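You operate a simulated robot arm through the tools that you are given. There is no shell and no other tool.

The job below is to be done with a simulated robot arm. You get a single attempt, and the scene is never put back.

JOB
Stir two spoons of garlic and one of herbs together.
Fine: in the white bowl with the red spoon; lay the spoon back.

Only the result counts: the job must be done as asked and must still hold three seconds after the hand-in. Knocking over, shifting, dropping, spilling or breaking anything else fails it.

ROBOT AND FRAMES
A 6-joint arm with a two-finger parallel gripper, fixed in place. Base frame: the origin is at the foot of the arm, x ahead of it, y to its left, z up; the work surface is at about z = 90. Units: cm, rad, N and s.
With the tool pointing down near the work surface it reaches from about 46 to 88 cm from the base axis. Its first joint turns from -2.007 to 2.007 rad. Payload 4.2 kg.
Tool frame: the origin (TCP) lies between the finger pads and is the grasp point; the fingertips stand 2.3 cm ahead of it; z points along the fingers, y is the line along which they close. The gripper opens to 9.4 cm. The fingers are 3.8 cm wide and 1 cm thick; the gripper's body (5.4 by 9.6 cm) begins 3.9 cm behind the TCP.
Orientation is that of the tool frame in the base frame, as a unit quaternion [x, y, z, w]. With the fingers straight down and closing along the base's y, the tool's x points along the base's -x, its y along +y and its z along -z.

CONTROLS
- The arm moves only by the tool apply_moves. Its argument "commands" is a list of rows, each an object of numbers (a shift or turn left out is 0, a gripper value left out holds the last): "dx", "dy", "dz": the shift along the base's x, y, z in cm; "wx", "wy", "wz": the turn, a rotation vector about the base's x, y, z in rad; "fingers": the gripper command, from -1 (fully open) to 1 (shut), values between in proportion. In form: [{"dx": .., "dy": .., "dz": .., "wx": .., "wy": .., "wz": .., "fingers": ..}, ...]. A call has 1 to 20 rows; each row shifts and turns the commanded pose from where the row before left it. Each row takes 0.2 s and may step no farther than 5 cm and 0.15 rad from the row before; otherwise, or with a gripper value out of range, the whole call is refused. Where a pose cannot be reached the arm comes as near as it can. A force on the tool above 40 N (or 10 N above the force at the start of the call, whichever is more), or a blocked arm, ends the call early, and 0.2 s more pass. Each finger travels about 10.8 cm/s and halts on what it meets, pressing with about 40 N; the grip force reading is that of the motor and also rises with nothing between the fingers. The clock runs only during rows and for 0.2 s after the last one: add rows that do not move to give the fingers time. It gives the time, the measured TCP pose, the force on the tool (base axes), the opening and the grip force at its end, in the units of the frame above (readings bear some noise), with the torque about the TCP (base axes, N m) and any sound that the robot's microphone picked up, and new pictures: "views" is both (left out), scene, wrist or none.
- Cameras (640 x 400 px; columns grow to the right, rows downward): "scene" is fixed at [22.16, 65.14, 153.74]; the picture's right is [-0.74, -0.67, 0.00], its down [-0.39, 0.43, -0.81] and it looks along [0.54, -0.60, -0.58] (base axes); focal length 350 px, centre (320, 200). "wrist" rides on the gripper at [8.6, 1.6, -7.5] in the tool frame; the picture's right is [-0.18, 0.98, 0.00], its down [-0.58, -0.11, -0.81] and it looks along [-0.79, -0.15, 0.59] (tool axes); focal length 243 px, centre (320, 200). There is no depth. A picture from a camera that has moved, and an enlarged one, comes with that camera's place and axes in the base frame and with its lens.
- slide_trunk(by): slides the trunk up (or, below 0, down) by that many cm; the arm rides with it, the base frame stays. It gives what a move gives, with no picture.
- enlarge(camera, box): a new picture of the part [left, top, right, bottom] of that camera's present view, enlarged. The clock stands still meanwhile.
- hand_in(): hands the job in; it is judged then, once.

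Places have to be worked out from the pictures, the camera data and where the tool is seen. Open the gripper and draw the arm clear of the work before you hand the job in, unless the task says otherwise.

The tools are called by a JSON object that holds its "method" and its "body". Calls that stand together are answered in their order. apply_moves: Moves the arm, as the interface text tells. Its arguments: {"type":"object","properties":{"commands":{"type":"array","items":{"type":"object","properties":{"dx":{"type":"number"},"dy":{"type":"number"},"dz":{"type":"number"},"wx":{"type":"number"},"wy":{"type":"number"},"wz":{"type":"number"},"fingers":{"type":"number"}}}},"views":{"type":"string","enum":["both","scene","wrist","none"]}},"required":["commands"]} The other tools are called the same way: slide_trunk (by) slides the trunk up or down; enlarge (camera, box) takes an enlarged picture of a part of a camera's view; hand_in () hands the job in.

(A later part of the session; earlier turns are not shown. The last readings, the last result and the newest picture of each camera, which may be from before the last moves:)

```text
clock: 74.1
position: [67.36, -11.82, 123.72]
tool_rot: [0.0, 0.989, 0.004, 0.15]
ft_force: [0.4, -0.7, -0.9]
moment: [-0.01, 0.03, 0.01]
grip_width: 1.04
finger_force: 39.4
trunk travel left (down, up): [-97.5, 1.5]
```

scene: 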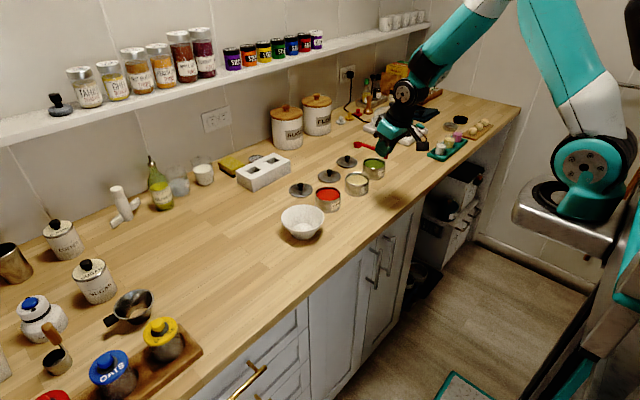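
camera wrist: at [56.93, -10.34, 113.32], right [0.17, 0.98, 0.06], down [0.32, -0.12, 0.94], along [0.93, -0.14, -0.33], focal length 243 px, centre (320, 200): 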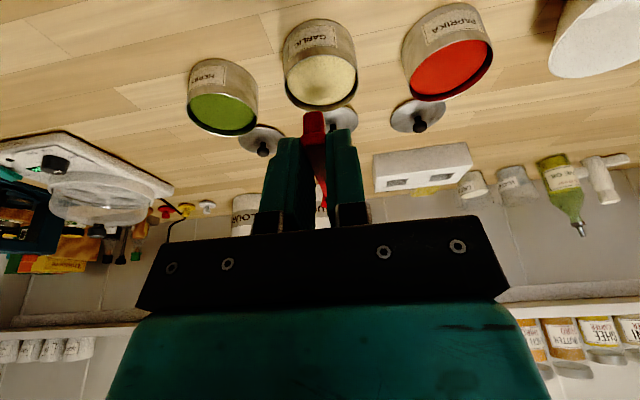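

Trunk raised by 15. I'll descend toward a hover over the garlic with the spoon pitched 0.61 rad tip-down.

{"method": "apply_moves", "body": {"commands": [{"dx": 0.3, "dz": -3.5}, {"dx": 0.3, "dz": -3.5, "wy": 0.1}, {"dx": 0.3, "dz": -3.5, "wy": 0.1}, {"dx": 0.3, "dz": -3, "wy": 0.1}, {"dx": 0.3, "dz": -2.5, "wy": 0.1}, {"dx": 0.3, "dy": -0.2, "dz": -2.2, "wy": 0.1}, {"dx": 0.3, "dz": -1, "wy": 0.111}, {}, {}], "views": "both"}}

{"method": "enlarge", "body": {"camera": "scene", "box": [310, 130, 430, 220]}}

```text
clock: 76.1
position: [69.46, -12.06, 104.43]
tool_rot: [0.0, 0.988, 0.004, -0.155]
ft_force: [-0.2, -0.3, 0.2]
moment: [0.0, 0.05, 0.01]
grip_width: 1.02
finger_force: 40.0
trunk travel left (down, up): [-97.5, 1.5]
camera wrist: at [63.53, -10.56, 114.26], right [0.18, 0.98, -0.05], down [0.8, -0.12, 0.59], along [0.57, -0.14, -0.81], focal length 243 px, centre (320, 200)
```

scene: 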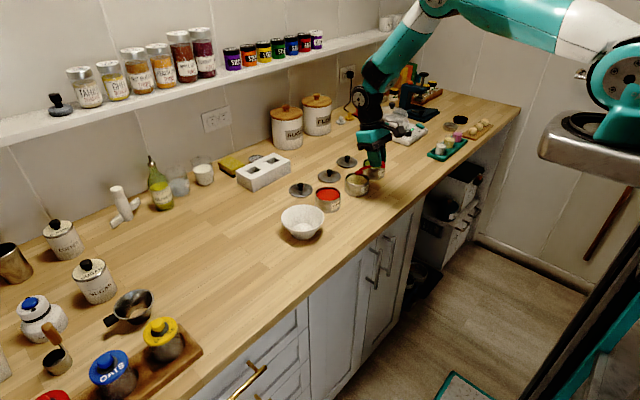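
wrist: 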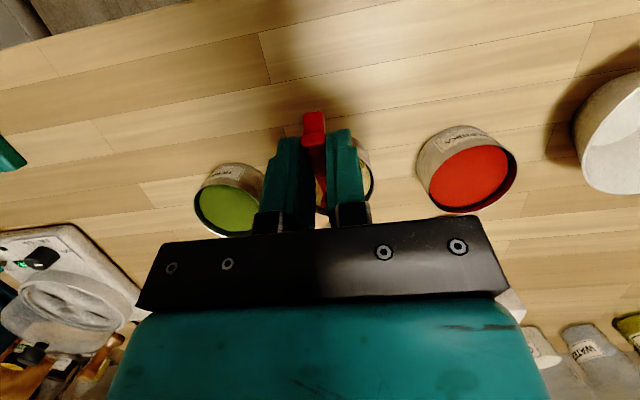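

```text
4.44 times, centred on (370, 175) of scene
camera zoom: at [22.16, 65.14, 153.74], right [-0.74, -0.67, 0.0], down [-0.39, 0.43, -0.81], along [0.54, -0.6, -0.58], focal length 1557 px, centre (98, 311)
```

zoom: 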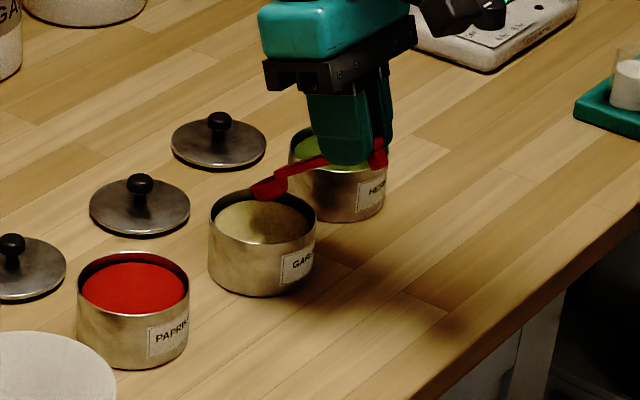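

The images are consistent with the scoop rim centre being 9.2 cm ahead of and 2.05 cm below the TCP when level, so now it is about (75.8, -12.06, 97.5), over the tin's centre. I'll lower to just inside the rim and check clearances.

{"method": "apply_moves", "body": {"commands": [{"dz": -1.5}, {"dz": -1.2}, {"dz": -0.6}, {}], "views": "none"}}

{"method": "enlarge", "body": {"camera": "scene", "box": [325, 145, 405, 205]}}

{"method": "enlarge", "body": {"camera": "wrist", "box": [240, 90, 400, 240]}}

```text
clock: 77.1
position: [69.44, -11.99, 101.11]
tool_rot: [0.001, 0.988, 0.004, -0.155]
ft_force: [0.1, -0.2, 0.0]
moment: [-0.05, 0.0, 0.0]
grip_width: 1.04
finger_force: 40.1
trunk travel left (down, up): [-97.5, 1.5]
```

```text
6.67 times, centred on (365, 175) of scene
camera zoom: at [22.16, 65.14, 153.74], right [-0.74, -0.67, 0.0], down [-0.39, 0.43, -0.81], along [0.54, -0.6, -0.58], focal length 2335 px, centre (20, 367)
```

zoom: 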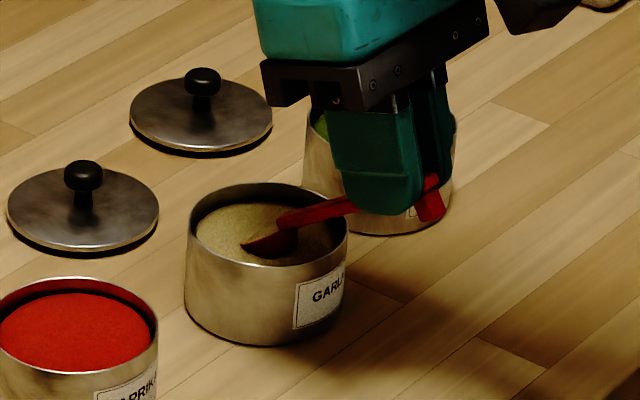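

```text
2.67 times, centred on (320, 165) of wrist
camera zoom: at [63.59, -10.5, 110.89], right [0.18, 0.98, -0.05], down [0.8, -0.12, 0.59], along [0.57, -0.14, -0.81], focal length 647 px, centre (320, 293)
```

zoom: 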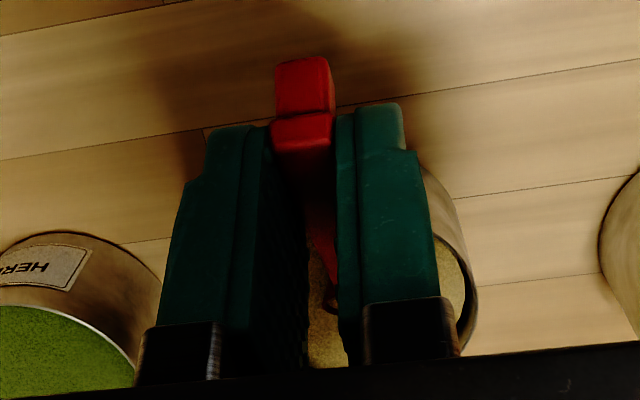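

The scoop is in the tin, centred and just above the powder. I'll dip it in and push slightly forward, watching the force.

{"method": "apply_moves", "body": {"commands": [{"dz": -0.6}, {"dz": -0.6}, {"dz": -0.5}, {"dx": 0.35}, {"dx": 0.35}, {}], "views": "none"}}

{"method": "enlarge", "body": {"camera": "scene", "box": [325, 145, 405, 205]}}

```text
clock: 78.5
position: [70.15, -11.97, 99.55]
tool_rot: [0.001, 0.988, 0.004, -0.153]
ft_force: [-7.3, 0.2, 19.5]
moment: [0.01, -0.67, 0.02]
grip_width: 1.02
finger_force: 40.3
trunk travel left (down, up): [-97.5, 1.5]
```

```text
6.67 times, centred on (365, 175) of scene
camera zoom: at [22.16, 65.14, 153.74], right [-0.74, -0.67, 0.0], down [-0.39, 0.43, -0.81], along [0.54, -0.6, -0.58], focal length 2335 px, centre (20, 367)
```

zoom: 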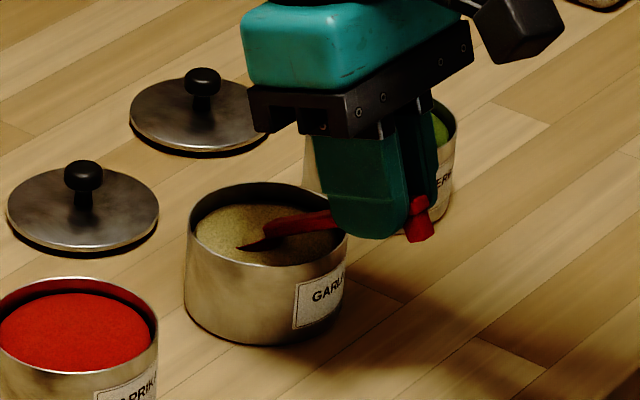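

There is a 20 N upward reaction, so the scoop is pressing on something firm. I'll look closely at the spoon's angle and contact.

{"method": "enlarge", "body": {"camera": "scene", "box": [345, 155, 385, 185]}}

{"method": "enlarge", "body": {"camera": "wrist", "box": [280, 120, 380, 230]}}

```text
13.33 times, centred on (365, 170) of scene
camera zoom: at [22.16, 65.14, 153.74], right [-0.74, -0.67, 0.0], down [-0.39, 0.43, -0.81], along [0.54, -0.6, -0.58], focal length 4670 px, centre (-280, 600)
```

zoom: 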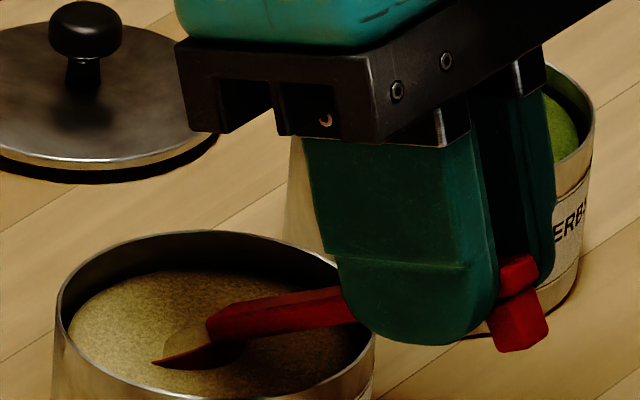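

```text
3.64 times, centred on (330, 175) of wrist
camera zoom: at [64.17, -10.53, 109.36], right [0.18, 0.98, -0.05], down [0.8, -0.12, 0.59], along [0.58, -0.14, -0.8], focal length 882 px, centre (284, 291)
```

zoom: 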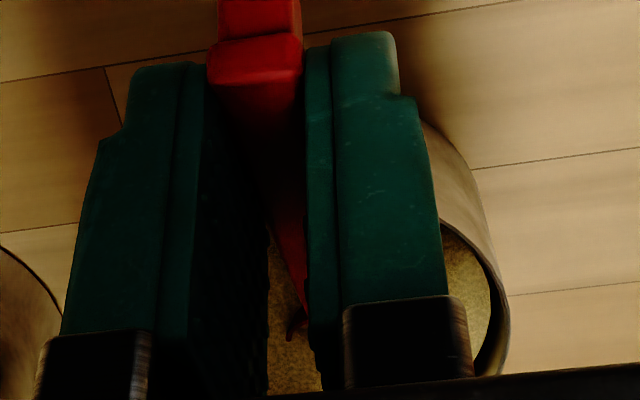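

The zoom shows powder inside the scoop, and the spoon has pivoted about 5° in the grip from the firm powder. Now I'll level the spoon while easing it forward and up out of the powder, keeping the handle clear of the tin's rim.

{"method": "apply_moves", "body": {"commands": [{"dx": -0.34, "dz": -0.3, "wy": -0.0825}, {"dx": -0.34, "dz": -0.3, "wy": -0.0825}, {"dx": -0.385, "dz": -0.12, "wy": -0.075}, {"dx": -0.385, "dz": -0.1, "wy": -0.075}, {"dx": -0.39, "dz": -0.1, "wy": -0.075}, {"dx": -0.39, "dz": -0.05, "wy": -0.075}, {"dx": -0.31, "dz": 0.5, "wy": -0.05}, {"dz": 0.8}, {}], "views": "none"}}

{"method": "enlarge", "body": {"camera": "scene", "box": [335, 145, 395, 190]}}

```text
clock: 80.5
position: [67.63, -12.11, 99.98]
tool_rot: [0.0, 0.995, 0.004, 0.103]
ft_force: [0.1, -0.1, 0.3]
moment: [-0.02, 0.03, 0.02]
grip_width: 1.05
finger_force: 39.8
trunk travel left (down, up): [-97.5, 1.5]
```

```text
8.89 times, centred on (365, 168) of scene
camera zoom: at [22.16, 65.14, 153.74], right [-0.74, -0.67, 0.0], down [-0.39, 0.43, -0.81], along [0.54, -0.6, -0.58], focal length 3114 px, centre (-80, 489)
```

zoom: 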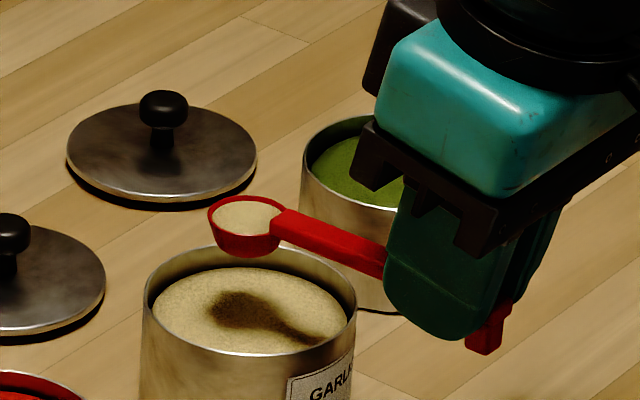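

The spoon is full of garlic and level, and the tin hasn't moved. I'll lift gently and carry it slowly to above the white bowl.

{"method": "apply_moves", "body": {"commands": [{"dz": 0.7}, {"dz": 1.2, "wy": -0.03}, {"dz": 1.5}, {"dz": 1.0, "dy": 0.6, "dx": -0.1}, {"dy": 1.2, "dx": -0.15}, {"dy": 1.8, "dx": -0.15}, {"dy": 2.2, "dx": -0.15}, {"dy": 2.4, "dx": -0.15}, {"dy": 2.4, "dx": -0.15}, {"dy": 2.4, "dx": -0.15}, {"dy": 2.4, "dx": -0.15}, {"dy": 2.4, "dx": -0.15}, {"dy": 2.4, "dx": -0.15}, {"dy": 2.2, "dx": -0.15}, {"dy": 1.8, "dx": -0.15}, {"dy": 1.2, "dx": -0.1}, {"dy": 0.7}, {}], "views": "both"}}

{"method": "enlarge", "body": {"camera": "scene", "box": [260, 140, 380, 250]}}

```text
clock: 84.3
position: [65.77, 14.07, 104.24]
tool_rot: [0.0, 0.993, 0.004, 0.117]
ft_force: [0.4, 0.5, -0.1]
moment: [0.0, 0.02, -0.01]
grip_width: 1.01
finger_force: 39.9
trunk travel left (down, up): [-97.5, 1.5]
camera wrist: at [55.67, 15.58, 109.56], right [0.18, 0.98, 0.05], down [0.38, -0.12, 0.92], along [0.91, -0.14, -0.39], focal length 243 px, centre (320, 200)
```

scene: 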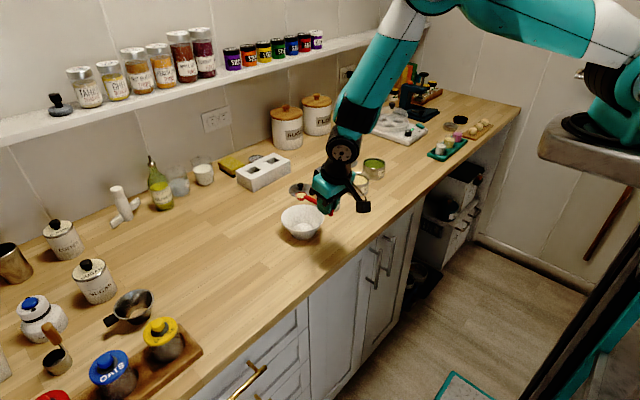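
wrist: 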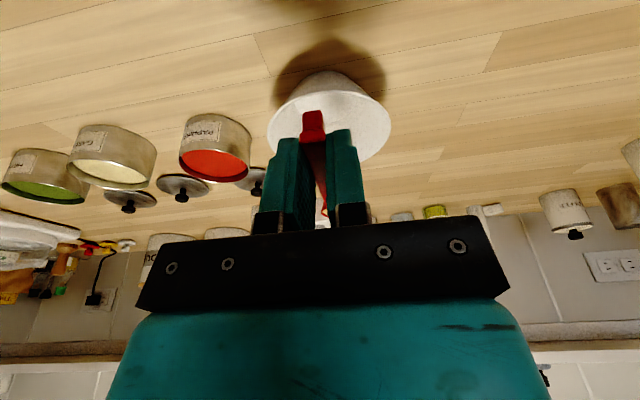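

```text
3.64 times, centred on (320, 195) of scene
camera zoom: at [22.16, 65.14, 153.74], right [-0.74, -0.67, 0.0], down [-0.39, 0.43, -0.81], along [0.54, -0.6, -0.58], focal length 1274 px, centre (320, 218)
```

zoom: 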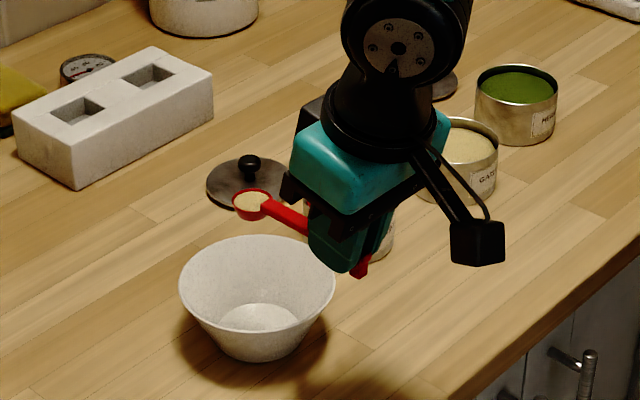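

The full spoon is right above the bowl's centre. I'll lower it and roll it about the handle to tip the garlic in, keeping the scoop over the centre.

{"method": "apply_moves", "body": {"commands": [{"dz": -1.2}, {"dz": -1.4}, {"dz": -1.3}, {"dy": -0.24, "wx": 0.115}, {"dy": -0.23, "dz": -0.04, "wx": 0.115}, {"dy": -0.23, "dz": -0.07, "wx": 0.115}, {"dy": -0.22, "dz": -0.09, "wx": 0.115}, {"dy": -0.21, "dz": -0.12, "wx": 0.115}, {"dy": -0.19, "dz": -0.14, "wx": 0.115}, {"dy": -0.17, "dz": -0.16, "wx": 0.115}, {"dy": -0.155, "dz": -0.18, "wx": 0.115}, {"dy": -0.13, "dz": -0.2, "wx": 0.115}, {"dy": -0.11, "dz": -0.21, "wx": 0.115}, {"dy": -0.08, "dz": -0.22, "wx": 0.115}, {}], "views": "scene"}}

{"method": "enlarge", "body": {"camera": "scene", "box": [260, 150, 380, 250]}}

```text
clock: 87.5
position: [65.87, 12.01, 99.04]
tool_rot: [0.069, 0.798, 0.591, 0.094]
ft_force: [-0.9, 0.6, -0.4]
moment: [-0.01, -0.01, 0.05]
grip_width: 1.02
finger_force: 40.4
trunk travel left (down, up): [-97.5, 1.5]
```

scene: 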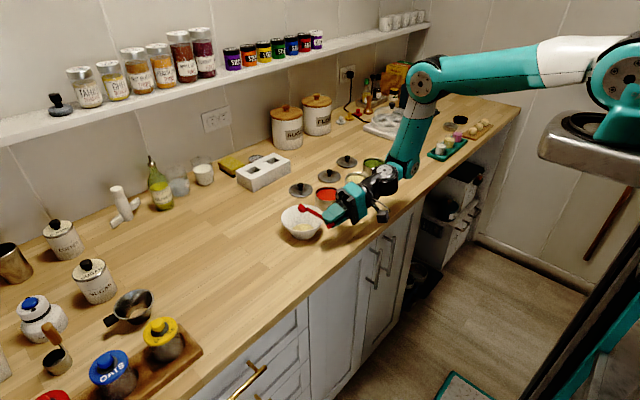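

```text
4.00 times, centred on (320, 200) of scene
camera zoom: at [22.16, 65.14, 153.74], right [-0.74, -0.67, 0.0], down [-0.39, 0.43, -0.81], along [0.54, -0.6, -0.58], focal length 1401 px, centre (320, 200)
```

zoom: 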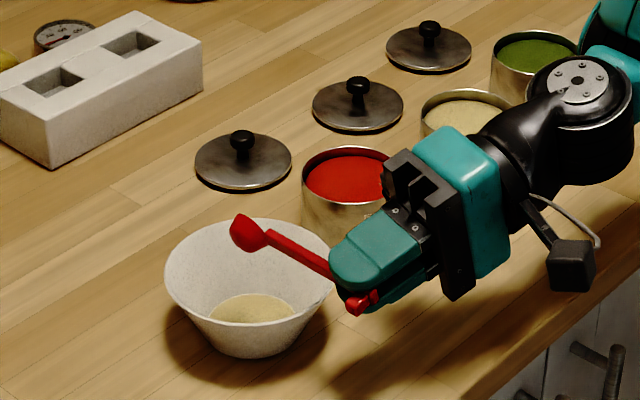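

Garlic has landed in the bowl (a cream layer is visible at the bottom). I'll tilt a little more and pause to empty the spoon fully, then roll back to level and inspect it.

{"method": "apply_moves", "body": {"commands": [{"dy": -0.06, "dz": -0.15, "wx": 0.1}, {}, {}, {"wx": -0.1, "dz": 0.4, "dy": 0.06}, {"wx": -0.115, "dz": 0.4, "dy": 0.08}, {"wx": -0.115, "dz": 0.5, "dy": 0.11}, {"wx": -0.115, "dz": 0.5, "dy": 0.13}, {"wx": -0.115, "dz": 0.5, "dy": 0.15}, {"wx": -0.115, "dz": 0.5, "dy": 0.17}, {"wx": -0.115, "dz": 0.5, "dy": 0.19}, {"wx": -0.115, "dz": 0.5, "dy": 0.21}, {"wx": -0.115, "dz": 0.5, "dy": 0.22}, {"wx": -0.115, "dz": 0.4, "dy": 0.23}, {"wx": -0.115, "dz": 0.4, "dy": 0.23}, {"wx": -0.115, "dz": 0.3, "dy": 0.24}, {}], "views": "scene"}}

{"method": "enlarge", "body": {"camera": "scene", "box": [260, 150, 360, 250]}}

```text
clock: 90.9
position: [65.77, 13.97, 104.06]
tool_rot: [-0.001, 0.993, 0.004, 0.118]
ft_force: [-0.9, 0.2, -0.1]
moment: [0.03, 0.04, 0.02]
grip_width: 1.03
finger_force: 39.8
trunk travel left (down, up): [-97.5, 1.5]
```

scene: 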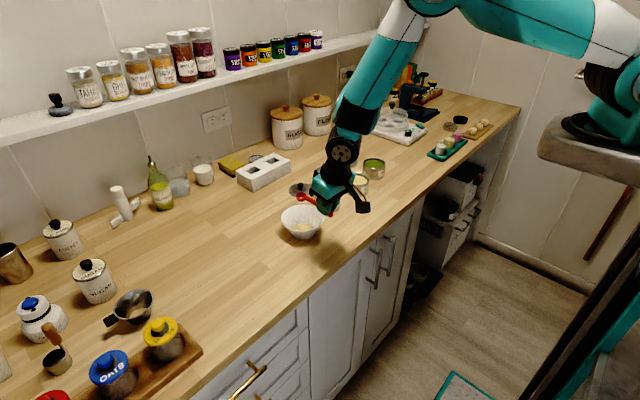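

```text
4.00 times, centred on (310, 200) of scene
camera zoom: at [22.16, 65.14, 153.74], right [-0.74, -0.67, 0.0], down [-0.39, 0.43, -0.81], along [0.54, -0.6, -0.58], focal length 1401 px, centre (360, 200)
```

zoom: 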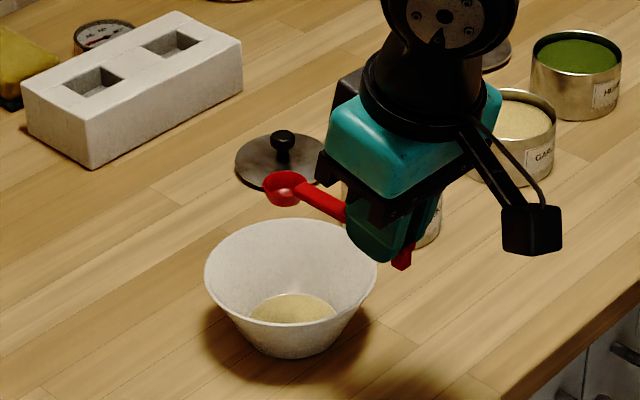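

The spoon is empty again, and one spoonful of garlic lies in the bowl. I'll go back over the garlic tin and pitch the spoon for the second scoop.

{"method": "apply_moves", "body": {"commands": [{"dy": -2, "dx": 0.2, "dz": 0.3}, {"dy": -3.5, "dx": 0.25, "dz": 0.3}, {"dy": -4, "dx": 0.3}, {"dy": -4, "dx": 0.3}, {"dy": -4, "dx": 0.3}, {"dy": -4, "dx": 0.3}, {"dy": -3, "dx": 0.2}, {"dy": -1.57, "dx": 0.1}, {"wy": 0.109, "dx": 0.3}, {"wy": 0.109, "dx": 0.3}, {"wy": 0.109, "dx": 0.3, "dz": -0.2}, {"wy": 0.11, "dx": 0.3, "dz": -0.3}, {"wy": 0.11, "dx": 0.3, "dz": -0.3}, {}, {}], "views": "none"}}

{"method": "enlarge", "body": {"camera": "scene", "box": [335, 145, 395, 190]}}

```text
clock: 94.1
position: [69.27, -11.95, 104.13]
tool_rot: [0.0, 0.988, 0.004, -0.157]
ft_force: [-0.8, 0.5, 0.4]
moment: [-0.06, 0.01, 0.01]
grip_width: 1.03
finger_force: 39.8
trunk travel left (down, up): [-97.5, 1.5]
```

```text
8.89 times, centred on (365, 168) of scene
camera zoom: at [22.16, 65.14, 153.74], right [-0.74, -0.67, 0.0], down [-0.39, 0.43, -0.81], along [0.54, -0.6, -0.58], focal length 3114 px, centre (-80, 489)
```

zoom: 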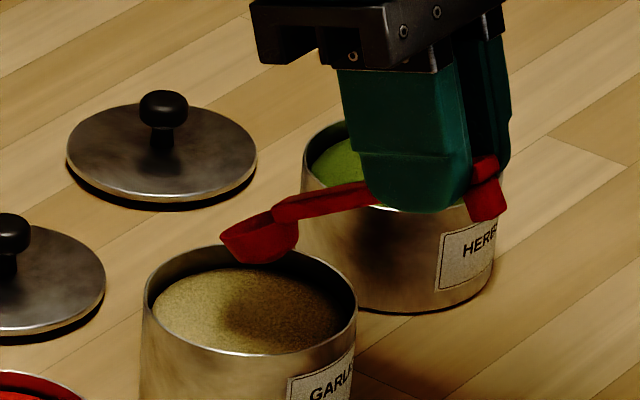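

I'm hovering correctly over the garlic. I'll lower to contact with small steps.

{"method": "apply_moves", "body": {"commands": [{"dz": -1.3}, {"dz": -1.3}, {"dz": -1.0}, {"dz": -0.4}, {}], "views": "none"}}

{"method": "apply_moves", "body": {"commands": [{"dz": -0.3}, {}], "views": "none"}}

```text
clock: 95.3
position: [69.16, -12.0, 100.06]
tool_rot: [0.001, 0.988, 0.004, -0.154]
ft_force: [-0.3, -0.3, -0.2]
moment: [-0.01, -0.02, 0.02]
grip_width: 1.04
finger_force: 39.9
trunk travel left (down, up): [-97.5, 1.5]
```

```text
clock: 95.9
position: [69.23, -11.93, 99.76]
tool_rot: [0.001, 0.988, 0.005, -0.153]
ft_force: [-1.5, 0.0, 7.0]
moment: [0.0, -0.44, -0.01]
grip_width: 1.04
finger_force: 40.1
trunk travel left (down, up): [-97.5, 1.5]
```

Contact at 7 N. I'll push forward gently in the powder and look.

{"method": "apply_moves", "body": {"commands": [{"dx": 0.3}, {"dx": 0.3, "dz": -0.1}, {"dx": 0.2}, {}], "views": "none"}}

{"method": "enlarge", "body": {"camera": "scene", "box": [345, 155, 385, 185]}}

```text
clock: 96.9
position: [69.96, -12.01, 99.7]
tool_rot: [0.0, 0.988, 0.003, -0.155]
ft_force: [-7.4, 0.4, 20.9]
moment: [0.03, -0.76, 0.04]
grip_width: 1.01
finger_force: 39.9
trunk travel left (down, up): [-97.5, 1.5]
```

```text
13.33 times, centred on (365, 170) of scene
camera zoom: at [22.16, 65.14, 153.74], right [-0.74, -0.67, 0.0], down [-0.39, 0.43, -0.81], along [0.54, -0.6, -0.58], focal length 4670 px, centre (-280, 600)
```

zoom: 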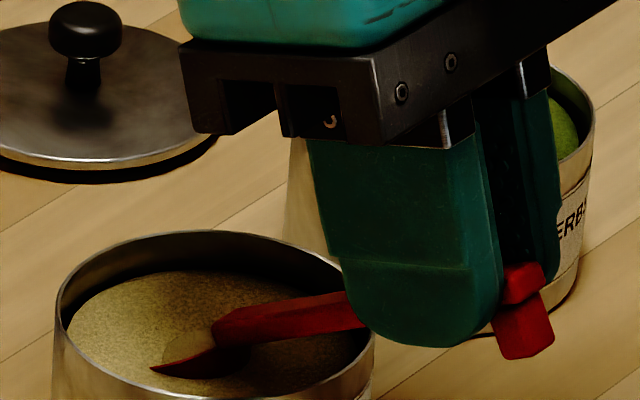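

The scoop holds powder again. I'll repeat the same levelling lift.

{"method": "apply_moves", "body": {"commands": [{"dx": -0.34, "dz": -0.25, "wy": -0.0825}, {"dx": -0.34, "dz": -0.25, "wy": -0.0825}, {"dx": -0.385, "dz": -0.12, "wy": -0.075}, {"dx": -0.385, "dz": -0.1, "wy": -0.075}, {"dx": -0.39, "dz": -0.1, "wy": -0.075}, {"dx": -0.39, "dz": -0.05, "wy": -0.075}, {"dx": -0.31, "dz": 0.5, "wy": -0.06}, {"dz": 0.8}, {}], "views": "none"}}

{"method": "enlarge", "body": {"camera": "scene", "box": [335, 145, 395, 190]}}

```text
clock: 98.9
position: [67.47, -11.94, 100.07]
tool_rot: [-0.001, 0.994, 0.004, 0.107]
ft_force: [-0.2, 0.9, -1.1]
moment: [0.03, 0.0, 0.01]
grip_width: 1.03
finger_force: 39.9
trunk travel left (down, up): [-97.5, 1.5]
```

```text
8.89 times, centred on (365, 168) of scene
camera zoom: at [22.16, 65.14, 153.74], right [-0.74, -0.67, 0.0], down [-0.39, 0.43, -0.81], along [0.54, -0.6, -0.58], focal length 3114 px, centre (-80, 489)
```

zoom: 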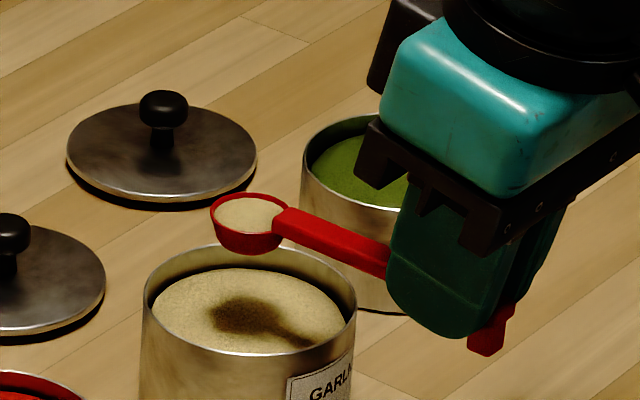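

The second spoonful is loaded and level. I'll carry it to the bowl along the same path.

{"method": "apply_moves", "body": {"commands": [{"dz": 0.7}, {"dz": 1.2, "wy": -0.02}, {"dz": 1.5}, {"dz": 1.0, "dy": 0.6, "dx": -0.1}, {"dy": 1.2, "dx": -0.1}, {"dy": 1.8, "dx": -0.15}, {"dy": 2.2, "dx": -0.15}, {"dy": 2.4, "dx": -0.15}, {"dy": 2.4, "dx": -0.15}, {"dy": 2.4, "dx": -0.15}, {"dy": 2.4, "dx": -0.15}, {"dy": 2.4, "dx": -0.15}, {"dy": 2.4, "dx": -0.15}, {"dy": 2.2, "dx": -0.1}, {"dy": 1.8, "dx": -0.1}, {"dy": 1.2, "dx": -0.05}, {"dy": 0.6}, {}], "views": "none"}}

{"method": "enlarge", "body": {"camera": "scene", "box": [260, 150, 360, 250]}}

```text
clock: 102.7
position: [65.8, 13.91, 104.45]
tool_rot: [-0.001, 0.993, 0.004, 0.117]
ft_force: [0.7, 0.1, 0.3]
moment: [0.01, -0.01, -0.02]
grip_width: 1.04
finger_force: 40.3
trunk travel left (down, up): [-97.5, 1.5]
```

```text
4.00 times, centred on (310, 200) of scene
camera zoom: at [22.16, 65.14, 153.74], right [-0.74, -0.67, 0.0], down [-0.39, 0.43, -0.81], along [0.54, -0.6, -0.58], focal length 1401 px, centre (360, 200)
```

zoom: 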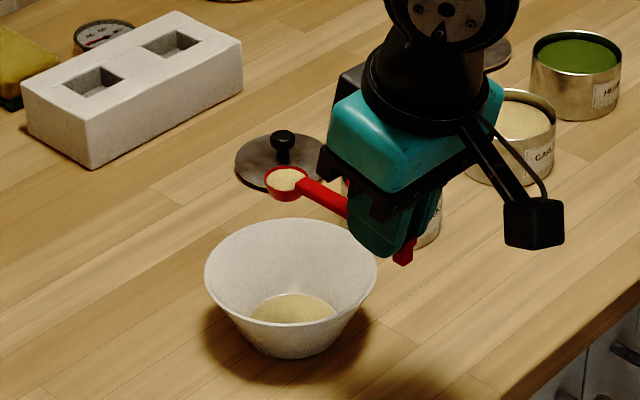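

Still full and over the bowl. I'll tip it in with the same motion as before.

{"method": "apply_moves", "body": {"commands": [{"dz": -1.3}, {"dz": -1.5}, {"dz": -1.3}, {"dy": -0.24, "wx": 0.115}, {"dy": -0.23, "dz": -0.04, "wx": 0.115}, {"dy": -0.23, "dz": -0.07, "wx": 0.115}, {"dy": -0.22, "dz": -0.09, "wx": 0.115}, {"dy": -0.21, "dz": -0.12, "wx": 0.115}, {"dy": -0.19, "dz": -0.14, "wx": 0.115}, {"dy": -0.17, "dz": -0.16, "wx": 0.115}, {"dy": -0.155, "dz": -0.18, "wx": 0.115}, {"dy": -0.13, "dz": -0.2, "wx": 0.115}, {"dy": -0.11, "dz": -0.21, "wx": 0.115}, {"dy": -0.08, "dz": -0.22, "wx": 0.115}, {"dy": -0.06, "dz": -0.15, "wx": 0.1}, {}, {}], "views": "none"}}

{"method": "apply_moves", "body": {"commands": [{"wx": -0.1, "dz": 0.4, "dy": 0.06}, {"wx": -0.115, "dz": 0.4, "dy": 0.08}, {"wx": -0.115, "dz": 0.5, "dy": 0.11}, {"wx": -0.115, "dz": 0.5, "dy": 0.13}, {"wx": -0.115, "dz": 0.5, "dy": 0.15}, {"wx": -0.115, "dz": 0.5, "dy": 0.17}, {"wx": -0.115, "dz": 0.5, "dy": 0.19}, {"wx": -0.115, "dz": 0.5, "dy": 0.21}, {"wx": -0.115, "dz": 0.5, "dy": 0.22}, {"wx": -0.115, "dz": 0.4, "dy": 0.23}, {"wx": -0.115, "dz": 0.4, "dy": 0.23}, {"wx": -0.115, "dz": 0.3, "dy": 0.24}, {}], "views": "none"}}

{"method": "enlarge", "body": {"camera": "scene", "box": [260, 150, 360, 250]}}

```text
clock: 106.3
position: [65.71, 11.86, 98.86]
tool_rot: [0.074, 0.768, 0.63, 0.092]
ft_force: [-0.3, 0.1, 0.4]
moment: [-0.02, 0.03, 0.01]
grip_width: 1.03
finger_force: 39.6
trunk travel left (down, up): [-97.5, 1.5]
```

```text
clock: 109.1
position: [65.8, 14.03, 104.17]
tool_rot: [-0.001, 0.993, 0.004, 0.118]
ft_force: [-0.4, 1.0, 1.2]
moment: [-0.02, -0.02, 0.0]
grip_width: 1.05
finger_force: 39.9
trunk travel left (down, up): [-97.5, 1.5]
```

```text
4.00 times, centred on (310, 200) of scene
camera zoom: at [22.16, 65.14, 153.74], right [-0.74, -0.67, 0.0], down [-0.39, 0.43, -0.81], along [0.54, -0.6, -0.58], focal length 1401 px, centre (360, 200)
```

zoom: 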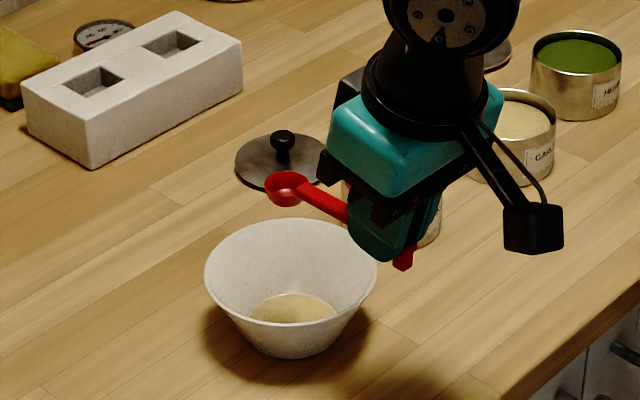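

Both garlic spoonfuls are in and the spoon is empty. For the herbs at about (77.4, -23.75) I'll turn the handle slightly (-0.35 rad) so it points outward from the robot, which keeps the arm less stretched, and move there.

{"method": "apply_moves", "body": {"commands": [{"dy": -2, "dx": 0.2, "dz": 0.3}, {"dy": -3.5, "dx": 0.3, "dz": 0.3, "wz": -0.04}, {"dy": -4, "dx": 0.4, "wz": -0.05}, {"dy": -4, "dx": 0.4, "wz": -0.05}, {"dy": -4, "dx": 0.4, "wz": -0.05}, {"dy": -4, "dx": 0.4, "wz": -0.05}, {"dy": -4, "dx": 0.4, "wz": -0.05}, {"dy": -4, "dx": 0.4, "wz": -0.04}, {"dy": -3.3, "dx": 0.3, "wz": -0.02}, {"dy": -2, "dx": 0.15}, {}, {}], "views": "both"}}

{"method": "enlarge", "body": {"camera": "scene", "box": [335, 125, 415, 185]}}

{"method": "enlarge", "body": {"camera": "wrist", "box": [200, 0, 460, 200]}}

```text
clock: 111.7
position: [69.19, -21.09, 104.99]
tool_rot: [0.172, 0.978, -0.016, 0.116]
ft_force: [0.3, 0.1, -0.7]
moment: [0.01, 0.02, 0.02]
grip_width: 1.04
finger_force: 39.9
trunk travel left (down, up): [-97.5, 1.5]
camera wrist: at [60.25, -16.14, 110.14], right [0.5, 0.86, 0.05], down [0.32, -0.24, 0.92], along [0.8, -0.45, -0.39], focal length 243 px, centre (320, 200)
```

scene: 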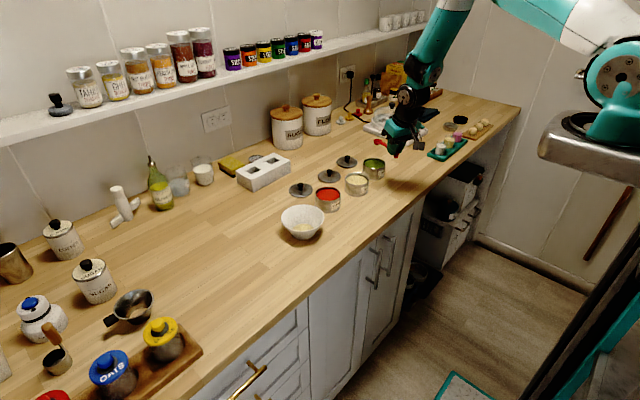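
wrist: 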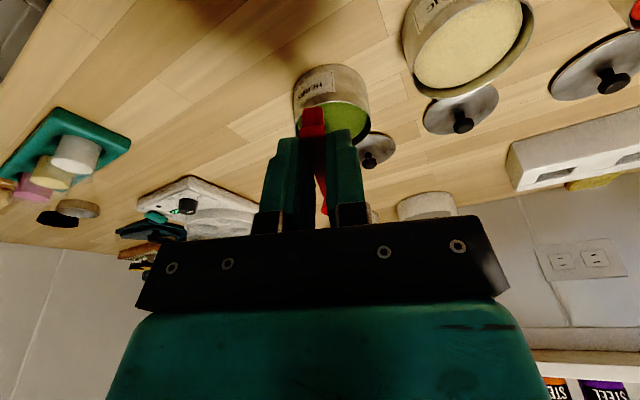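

```text
6.67 times, centred on (375, 155) of scene
camera zoom: at [22.16, 65.14, 153.74], right [-0.74, -0.67, 0.0], down [-0.39, 0.43, -0.81], along [0.54, -0.6, -0.58], focal length 2335 px, centre (-47, 500)
```

zoom: 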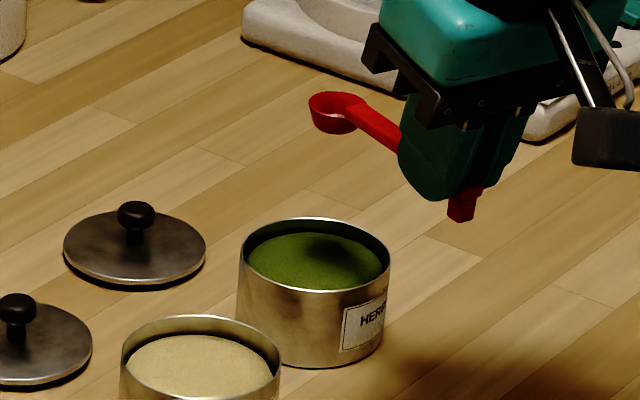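

```text
2.00 times, centred on (330, 100) of wrist
camera zoom: at [60.25, -16.14, 110.14], right [0.5, 0.86, 0.05], down [0.32, -0.24, 0.92], along [0.8, -0.45, -0.39], focal length 485 px, centre (300, 400)
```

zoom: 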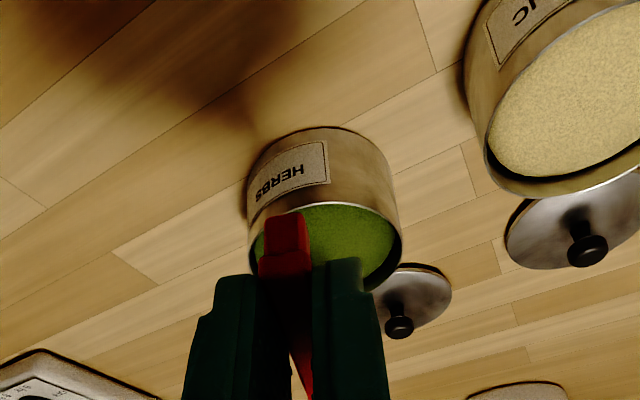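

The scoop is over the herbs tin (about (77.4, -23.7)). I'll pitch the spoon about its own lateral axis, as for the garlic.

{"method": "apply_moves", "body": {"commands": [{"dx": 0.4, "dy": -0.07, "dz": -0.1, "wx": 0.0375, "wy": 0.1027}, {"dx": 0.4, "dy": -0.07, "dz": -0.1, "wx": 0.0375, "wy": 0.1027}, {"dx": 0.4, "dy": -0.07, "dz": -0.2, "wx": 0.0375, "wy": 0.1027}, {"dx": 0.4, "dy": -0.07, "dz": -0.2, "wx": 0.0375, "wy": 0.1027}, {"dx": 0.4, "dy": -0.07, "dz": -0.3, "wx": 0.0375, "wy": 0.1027}, {}, {}], "views": "scene"}}

{"method": "enlarge", "body": {"camera": "scene", "box": [345, 130, 405, 175]}}

```text
clock: 113.3
position: [71.21, -21.13, 103.85]
tool_rot: [0.172, 0.973, 0.032, -0.152]
ft_force: [-0.4, -0.4, -0.6]
moment: [-0.01, -0.02, -0.04]
grip_width: 1.03
finger_force: 40.0
trunk travel left (down, up): [-97.5, 1.5]
```

scene: 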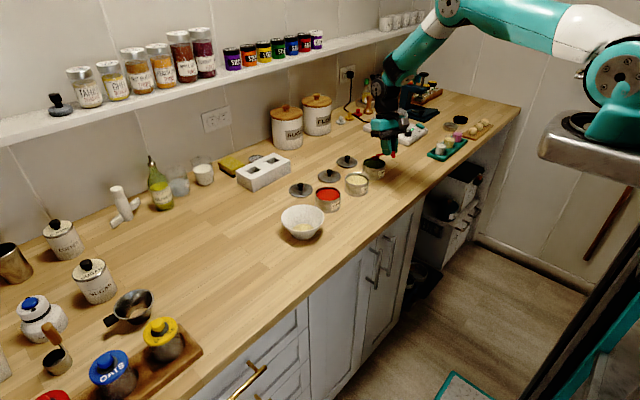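

```text
8.89 times, centred on (375, 152) of scene
camera zoom: at [22.16, 65.14, 153.74], right [-0.74, -0.67, 0.0], down [-0.39, 0.43, -0.81], along [0.54, -0.6, -0.58], focal length 3114 px, centre (-169, 622)
```

zoom: 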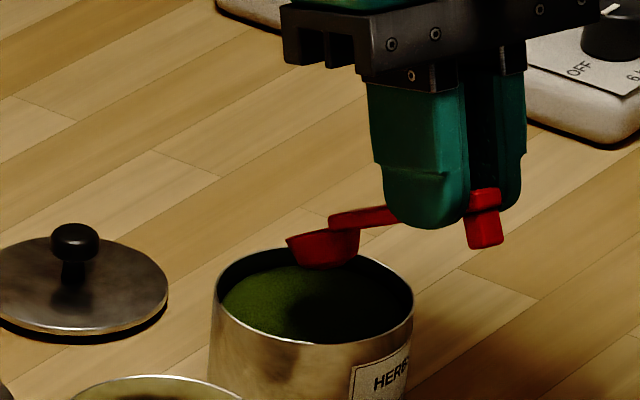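

The scoop is well placed over the herbs. I'll lower toward contact in small steps.

{"method": "apply_moves", "body": {"commands": [{"dz": -1.2, "dx": 0.1, "dy": -0.1}, {"dz": -1.2, "dx": 0.1, "dy": -0.1}, {"dz": -0.8}, {"dz": -0.4}, {}], "views": "none"}}

{"method": "apply_moves", "body": {"commands": [{"dz": -0.3}, {}], "views": "none"}}

```text
clock: 114.5
position: [71.45, -21.41, 100.16]
tool_rot: [0.172, 0.973, 0.032, -0.153]
ft_force: [-0.4, -1.0, -0.4]
moment: [0.0, 0.0, -0.04]
grip_width: 1.02
finger_force: 39.4
trunk travel left (down, up): [-97.5, 1.5]
```

```text
clock: 115.1
position: [71.49, -21.37, 99.92]
tool_rot: [0.172, 0.973, 0.031, -0.153]
ft_force: [0.2, 0.2, -0.7]
moment: [-0.04, 0.03, 0.01]
grip_width: 1.03
finger_force: 40.2
trunk travel left (down, up): [-97.5, 1.5]
```

No contact yet at z 99.9, so I'll go a bit lower in small steps.

{"method": "apply_moves", "body": {"commands": [{"dz": -0.25}, {}], "views": "none"}}

{"method": "enlarge", "body": {"camera": "scene", "box": [355, 140, 395, 170]}}

```text
clock: 115.7
position: [71.5, -21.43, 99.79]
tool_rot: [0.172, 0.973, 0.032, -0.151]
ft_force: [-3.0, 0.7, 14.2]
moment: [-0.26, -0.67, -0.03]
grip_width: 1.04
finger_force: 39.4
trunk travel left (down, up): [-97.5, 1.5]
```

```text
13.33 times, centred on (375, 155) of scene
camera zoom: at [22.16, 65.14, 153.74], right [-0.74, -0.67, 0.0], down [-0.39, 0.43, -0.81], along [0.54, -0.6, -0.58], focal length 4670 px, centre (-413, 800)
```

zoom: 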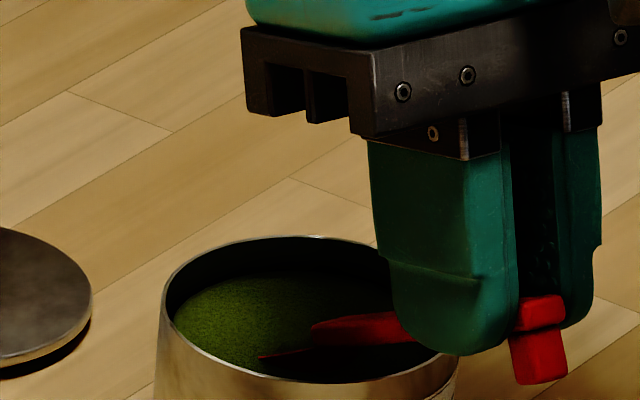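

Contact at 14 N in the herbs. I'll push slightly forward along the handle direction, then level and lift as before.

{"method": "apply_moves", "body": {"commands": [{"dx": 0.28, "dy": -0.1}, {"dx": 0.28, "dy": -0.1}, {"dx": -0.319, "dy": 0.117, "dz": -0.25, "wx": -0.0283, "wy": -0.0775}, {"dx": -0.319, "dy": 0.117, "dz": -0.25, "wx": -0.0283, "wy": -0.0775}, {"dx": -0.362, "dy": 0.132, "dz": -0.12, "wx": -0.0257, "wy": -0.0704}, {"dx": -0.362, "dy": 0.132, "dz": -0.1, "wx": -0.0257, "wy": -0.0704}, {"dx": -0.366, "dy": 0.134, "dz": -0.1, "wx": -0.0257, "wy": -0.0704}, {"dx": -0.366, "dy": 0.134, "dz": -0.05, "wx": -0.0257, "wy": -0.0704}, {"dx": -0.291, "dy": 0.106, "dz": 0.5, "wx": -0.0206, "wy": -0.0563}, {"dz": 0.8}, {}], "views": "none"}}

{"method": "enlarge", "body": {"camera": "scene", "box": [345, 130, 405, 175]}}

```text
clock: 118.1
position: [69.51, -20.67, 100.12]
tool_rot: [0.172, 0.979, -0.015, 0.106]
ft_force: [0.5, 0.3, -0.6]
moment: [-0.03, 0.04, -0.01]
grip_width: 1.02
finger_force: 39.9
trunk travel left (down, up): [-97.5, 1.5]
```

```text
8.89 times, centred on (375, 152) of scene
camera zoom: at [22.16, 65.14, 153.74], right [-0.74, -0.67, 0.0], down [-0.39, 0.43, -0.81], along [0.54, -0.6, -0.58], focal length 3114 px, centre (-169, 622)
```

zoom: 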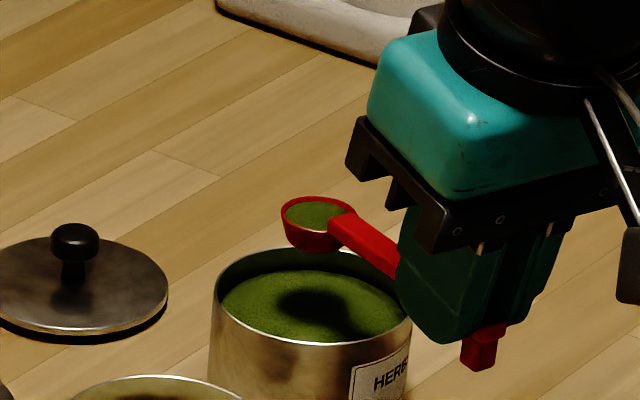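

The herbs are loaded and level, and the tin is unmoved. I'll carry them to the bowl, turning the handle back to point straight ahead on the way.

{"method": "apply_moves", "body": {"commands": [{"dz": 0.8}, {"dz": 1.4}, {"dz": 1.4, "wx": -0.007, "wy": -0.019}, {"dy": 0.6, "dx": -0.1, "dz": 0.6}, {"dy": 1.2, "dx": -0.2}, {"dy": 1.8, "dx": -0.22}, {"dy": 2.2, "dx": -0.24}, {"dy": 2.5, "dx": -0.24, "wz": 0.035}, {"dy": 2.5, "dx": -0.24, "wz": 0.035}, {"dy": 2.5, "dx": -0.24, "wz": 0.035}, {"dy": 2.5, "dx": -0.24, "wz": 0.035}, {"dy": 2.5, "dx": -0.24, "wz": 0.035}, {"dy": 2.5, "dx": -0.24, "wz": 0.035}, {"dy": 2.5, "dx": -0.24, "wz": 0.035}, {"dy": 2.5, "dx": -0.24, "wz": 0.035}, {"dy": 2.5, "dx": -0.24, "wz": 0.035}, {"dy": 2.5, "dx": -0.24, "wz": 0.035}, {"dy": 2.0, "dx": -0.2}, {"dy": 1.2, "dx": -0.15}, {"dy": 0.6, "dx": -0.1}], "views": "none"}}

{"method": "enlarge", "body": {"camera": "scene", "box": [260, 150, 360, 250]}}

```text
clock: 122.3
position: [65.99, 13.86, 104.35]
tool_rot: [-0.001, 0.993, 0.006, 0.116]
ft_force: [-0.7, 1.3, -0.3]
moment: [-0.01, 0.0, 0.02]
grip_width: 1.02
finger_force: 39.8
trunk travel left (down, up): [-97.5, 1.5]
```

```text
4.00 times, centred on (310, 200) of scene
camera zoom: at [22.16, 65.14, 153.74], right [-0.74, -0.67, 0.0], down [-0.39, 0.43, -0.81], along [0.54, -0.6, -0.58], focal length 1401 px, centre (360, 200)
```

zoom: 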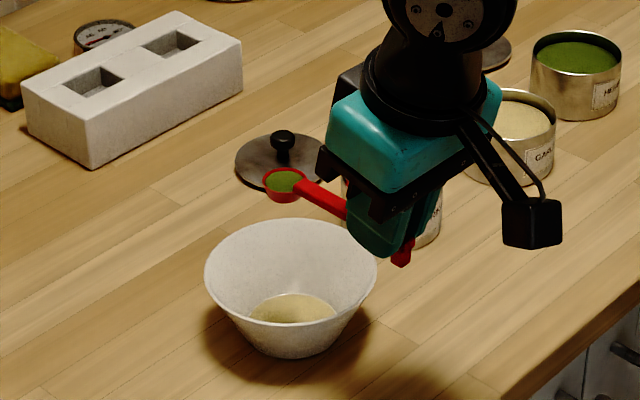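

The herbs are full in the spoon above the bowl. I'll tip them in with the same motion and bring the spoon back level.

{"method": "apply_moves", "body": {"commands": [{"dz": -1.3, "dx": -0.1}, {"dz": -1.4, "dx": -0.1}, {"dz": -1.3}, {"dy": -0.24, "wx": 0.115}, {"dy": -0.23, "dz": -0.04, "wx": 0.115}, {"dy": -0.23, "dz": -0.07, "wx": 0.115}, {"dy": -0.22, "dz": -0.09, "wx": 0.115}, {"dy": -0.21, "dz": -0.12, "wx": 0.115}, {"dy": -0.19, "dz": -0.14, "wx": 0.115}, {"dy": -0.17, "dz": -0.16, "wx": 0.115}, {"dy": -0.155, "dz": -0.18, "wx": 0.115}, {"dy": -0.13, "dz": -0.2, "wx": 0.115}, {"dy": -0.11, "dz": -0.21, "wx": 0.115}, {"dy": -0.08, "dz": -0.22, "wx": 0.115}, {"dy": -0.06, "dz": -0.15, "wx": 0.1}, {}, {}], "views": "none"}}

{"method": "apply_moves", "body": {"commands": [{"wx": -0.1, "dz": 0.4, "dy": 0.06}, {"wx": -0.115, "dz": 0.4, "dy": 0.08}, {"wx": -0.115, "dz": 0.5, "dy": 0.11}, {"wx": -0.115, "dz": 0.5, "dy": 0.13}, {"wx": -0.115, "dz": 0.5, "dy": 0.15}, {"wx": -0.115, "dz": 0.5, "dy": 0.17}, {"wx": -0.115, "dz": 0.5, "dy": 0.19}, {"wx": -0.115, "dz": 0.5, "dy": 0.21}, {"wx": -0.115, "dz": 0.5, "dy": 0.22}, {"wx": -0.115, "dz": 0.4, "dy": 0.23}, {"wx": -0.115, "dz": 0.4, "dy": 0.23}, {"wx": -0.115, "dz": 0.3, "dy": 0.24}, {}], "views": "none"}}

{"method": "enlarge", "body": {"camera": "scene", "box": [260, 150, 360, 250]}}

```text
clock: 125.9
position: [65.65, 11.77, 98.76]
tool_rot: [0.073, 0.767, 0.631, 0.09]
ft_force: [0.3, -0.2, -0.3]
moment: [0.01, 0.02, -0.01]
grip_width: 1.07
finger_force: 39.9
trunk travel left (down, up): [-97.5, 1.5]
```

```text
clock: 128.7
position: [65.73, 13.88, 104.14]
tool_rot: [-0.001, 0.993, 0.005, 0.117]
ft_force: [0.1, 0.4, -0.1]
moment: [0.0, 0.0, 0.0]
grip_width: 1.02
finger_force: 39.7
trunk travel left (down, up): [-97.5, 1.5]
```

```text
4.00 times, centred on (310, 200) of scene
camera zoom: at [22.16, 65.14, 153.74], right [-0.74, -0.67, 0.0], down [-0.39, 0.43, -0.81], along [0.54, -0.6, -0.58], focal length 1401 px, centre (360, 200)
```

zoom: 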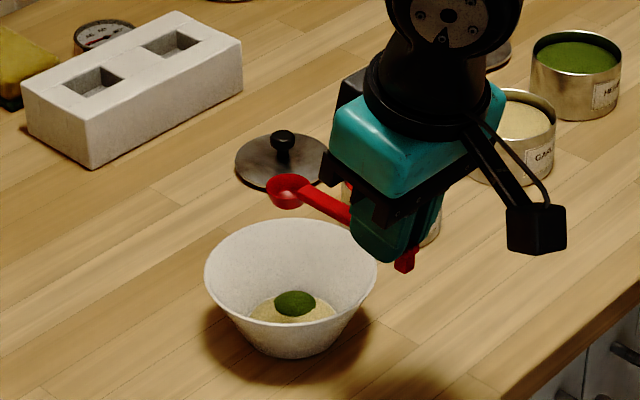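

The herbs are in. Now to stir: I'll pitch the spoon to about 38° tip-down over the bowl, moderately enough to keep the wrist well conditioned, and check its alignment.

{"method": "apply_moves", "body": {"commands": [{"dx": 0.53, "wy": 0.115}, {"dx": 0.53, "wy": 0.115}, {"dx": 0.53, "wy": 0.115}, {"dx": 0.53, "wy": 0.115}, {"dx": 0.53, "wy": 0.115}, {"dx": 0.53, "dy": 0.1, "wy": 0.115}, {}, {}], "views": "scene"}}

{"method": "enlarge", "body": {"camera": "scene", "box": [265, 165, 345, 245]}}

```text
clock: 130.5
position: [68.9, 13.9, 104.2]
tool_rot: [0.001, 0.974, 0.005, -0.226]
ft_force: [-0.7, -0.4, -0.5]
moment: [-0.02, -0.01, 0.0]
grip_width: 1.04
finger_force: 39.5
trunk travel left (down, up): [-97.5, 1.5]
```

scene: 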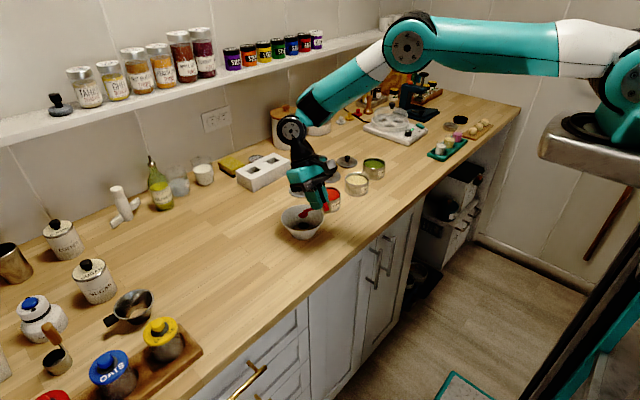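

```text
5.00 times, centred on (305, 205) of scene
camera zoom: at [22.16, 65.14, 153.74], right [-0.74, -0.67, 0.0], down [-0.39, 0.43, -0.81], along [0.54, -0.6, -0.58], focal length 1751 px, centre (395, 175)
```

zoom: 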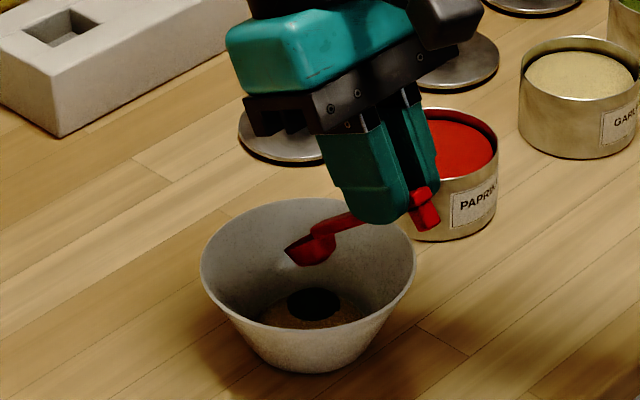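

The spoon is well over the bowl's middle. I'll lower it into the mixture in steps, watching the force.

{"method": "apply_moves", "body": {"commands": [{"dz": -1.5, "dx": 0.1}, {"dz": -1.5, "dx": 0.1}, {"dz": -1.0}, {"dz": -0.5}, {}], "views": "none"}}

{"method": "enlarge", "body": {"camera": "scene", "box": [280, 190, 330, 240]}}

```text
clock: 131.7
position: [69.17, 13.9, 99.69]
tool_rot: [0.0, 0.974, 0.005, -0.226]
ft_force: [0.8, 0.5, -0.7]
moment: [0.0, 0.0, 0.01]
grip_width: 1.03
finger_force: 40.1
trunk travel left (down, up): [-97.5, 1.5]
```

```text
8.00 times, centred on (305, 215) of scene
camera zoom: at [22.16, 65.14, 153.74], right [-0.74, -0.67, 0.0], down [-0.39, 0.43, -0.81], along [0.54, -0.6, -0.58], focal length 2802 px, centre (440, 80)
```

zoom: 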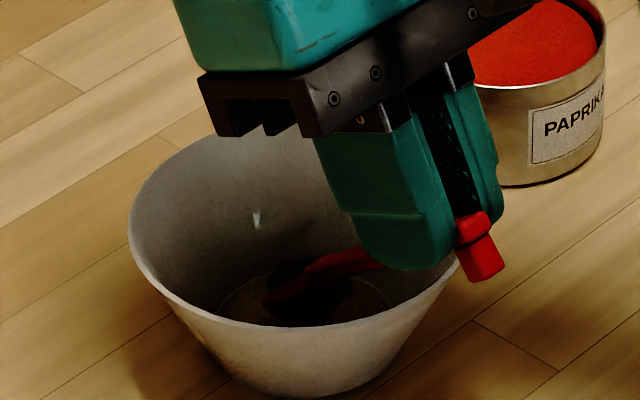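

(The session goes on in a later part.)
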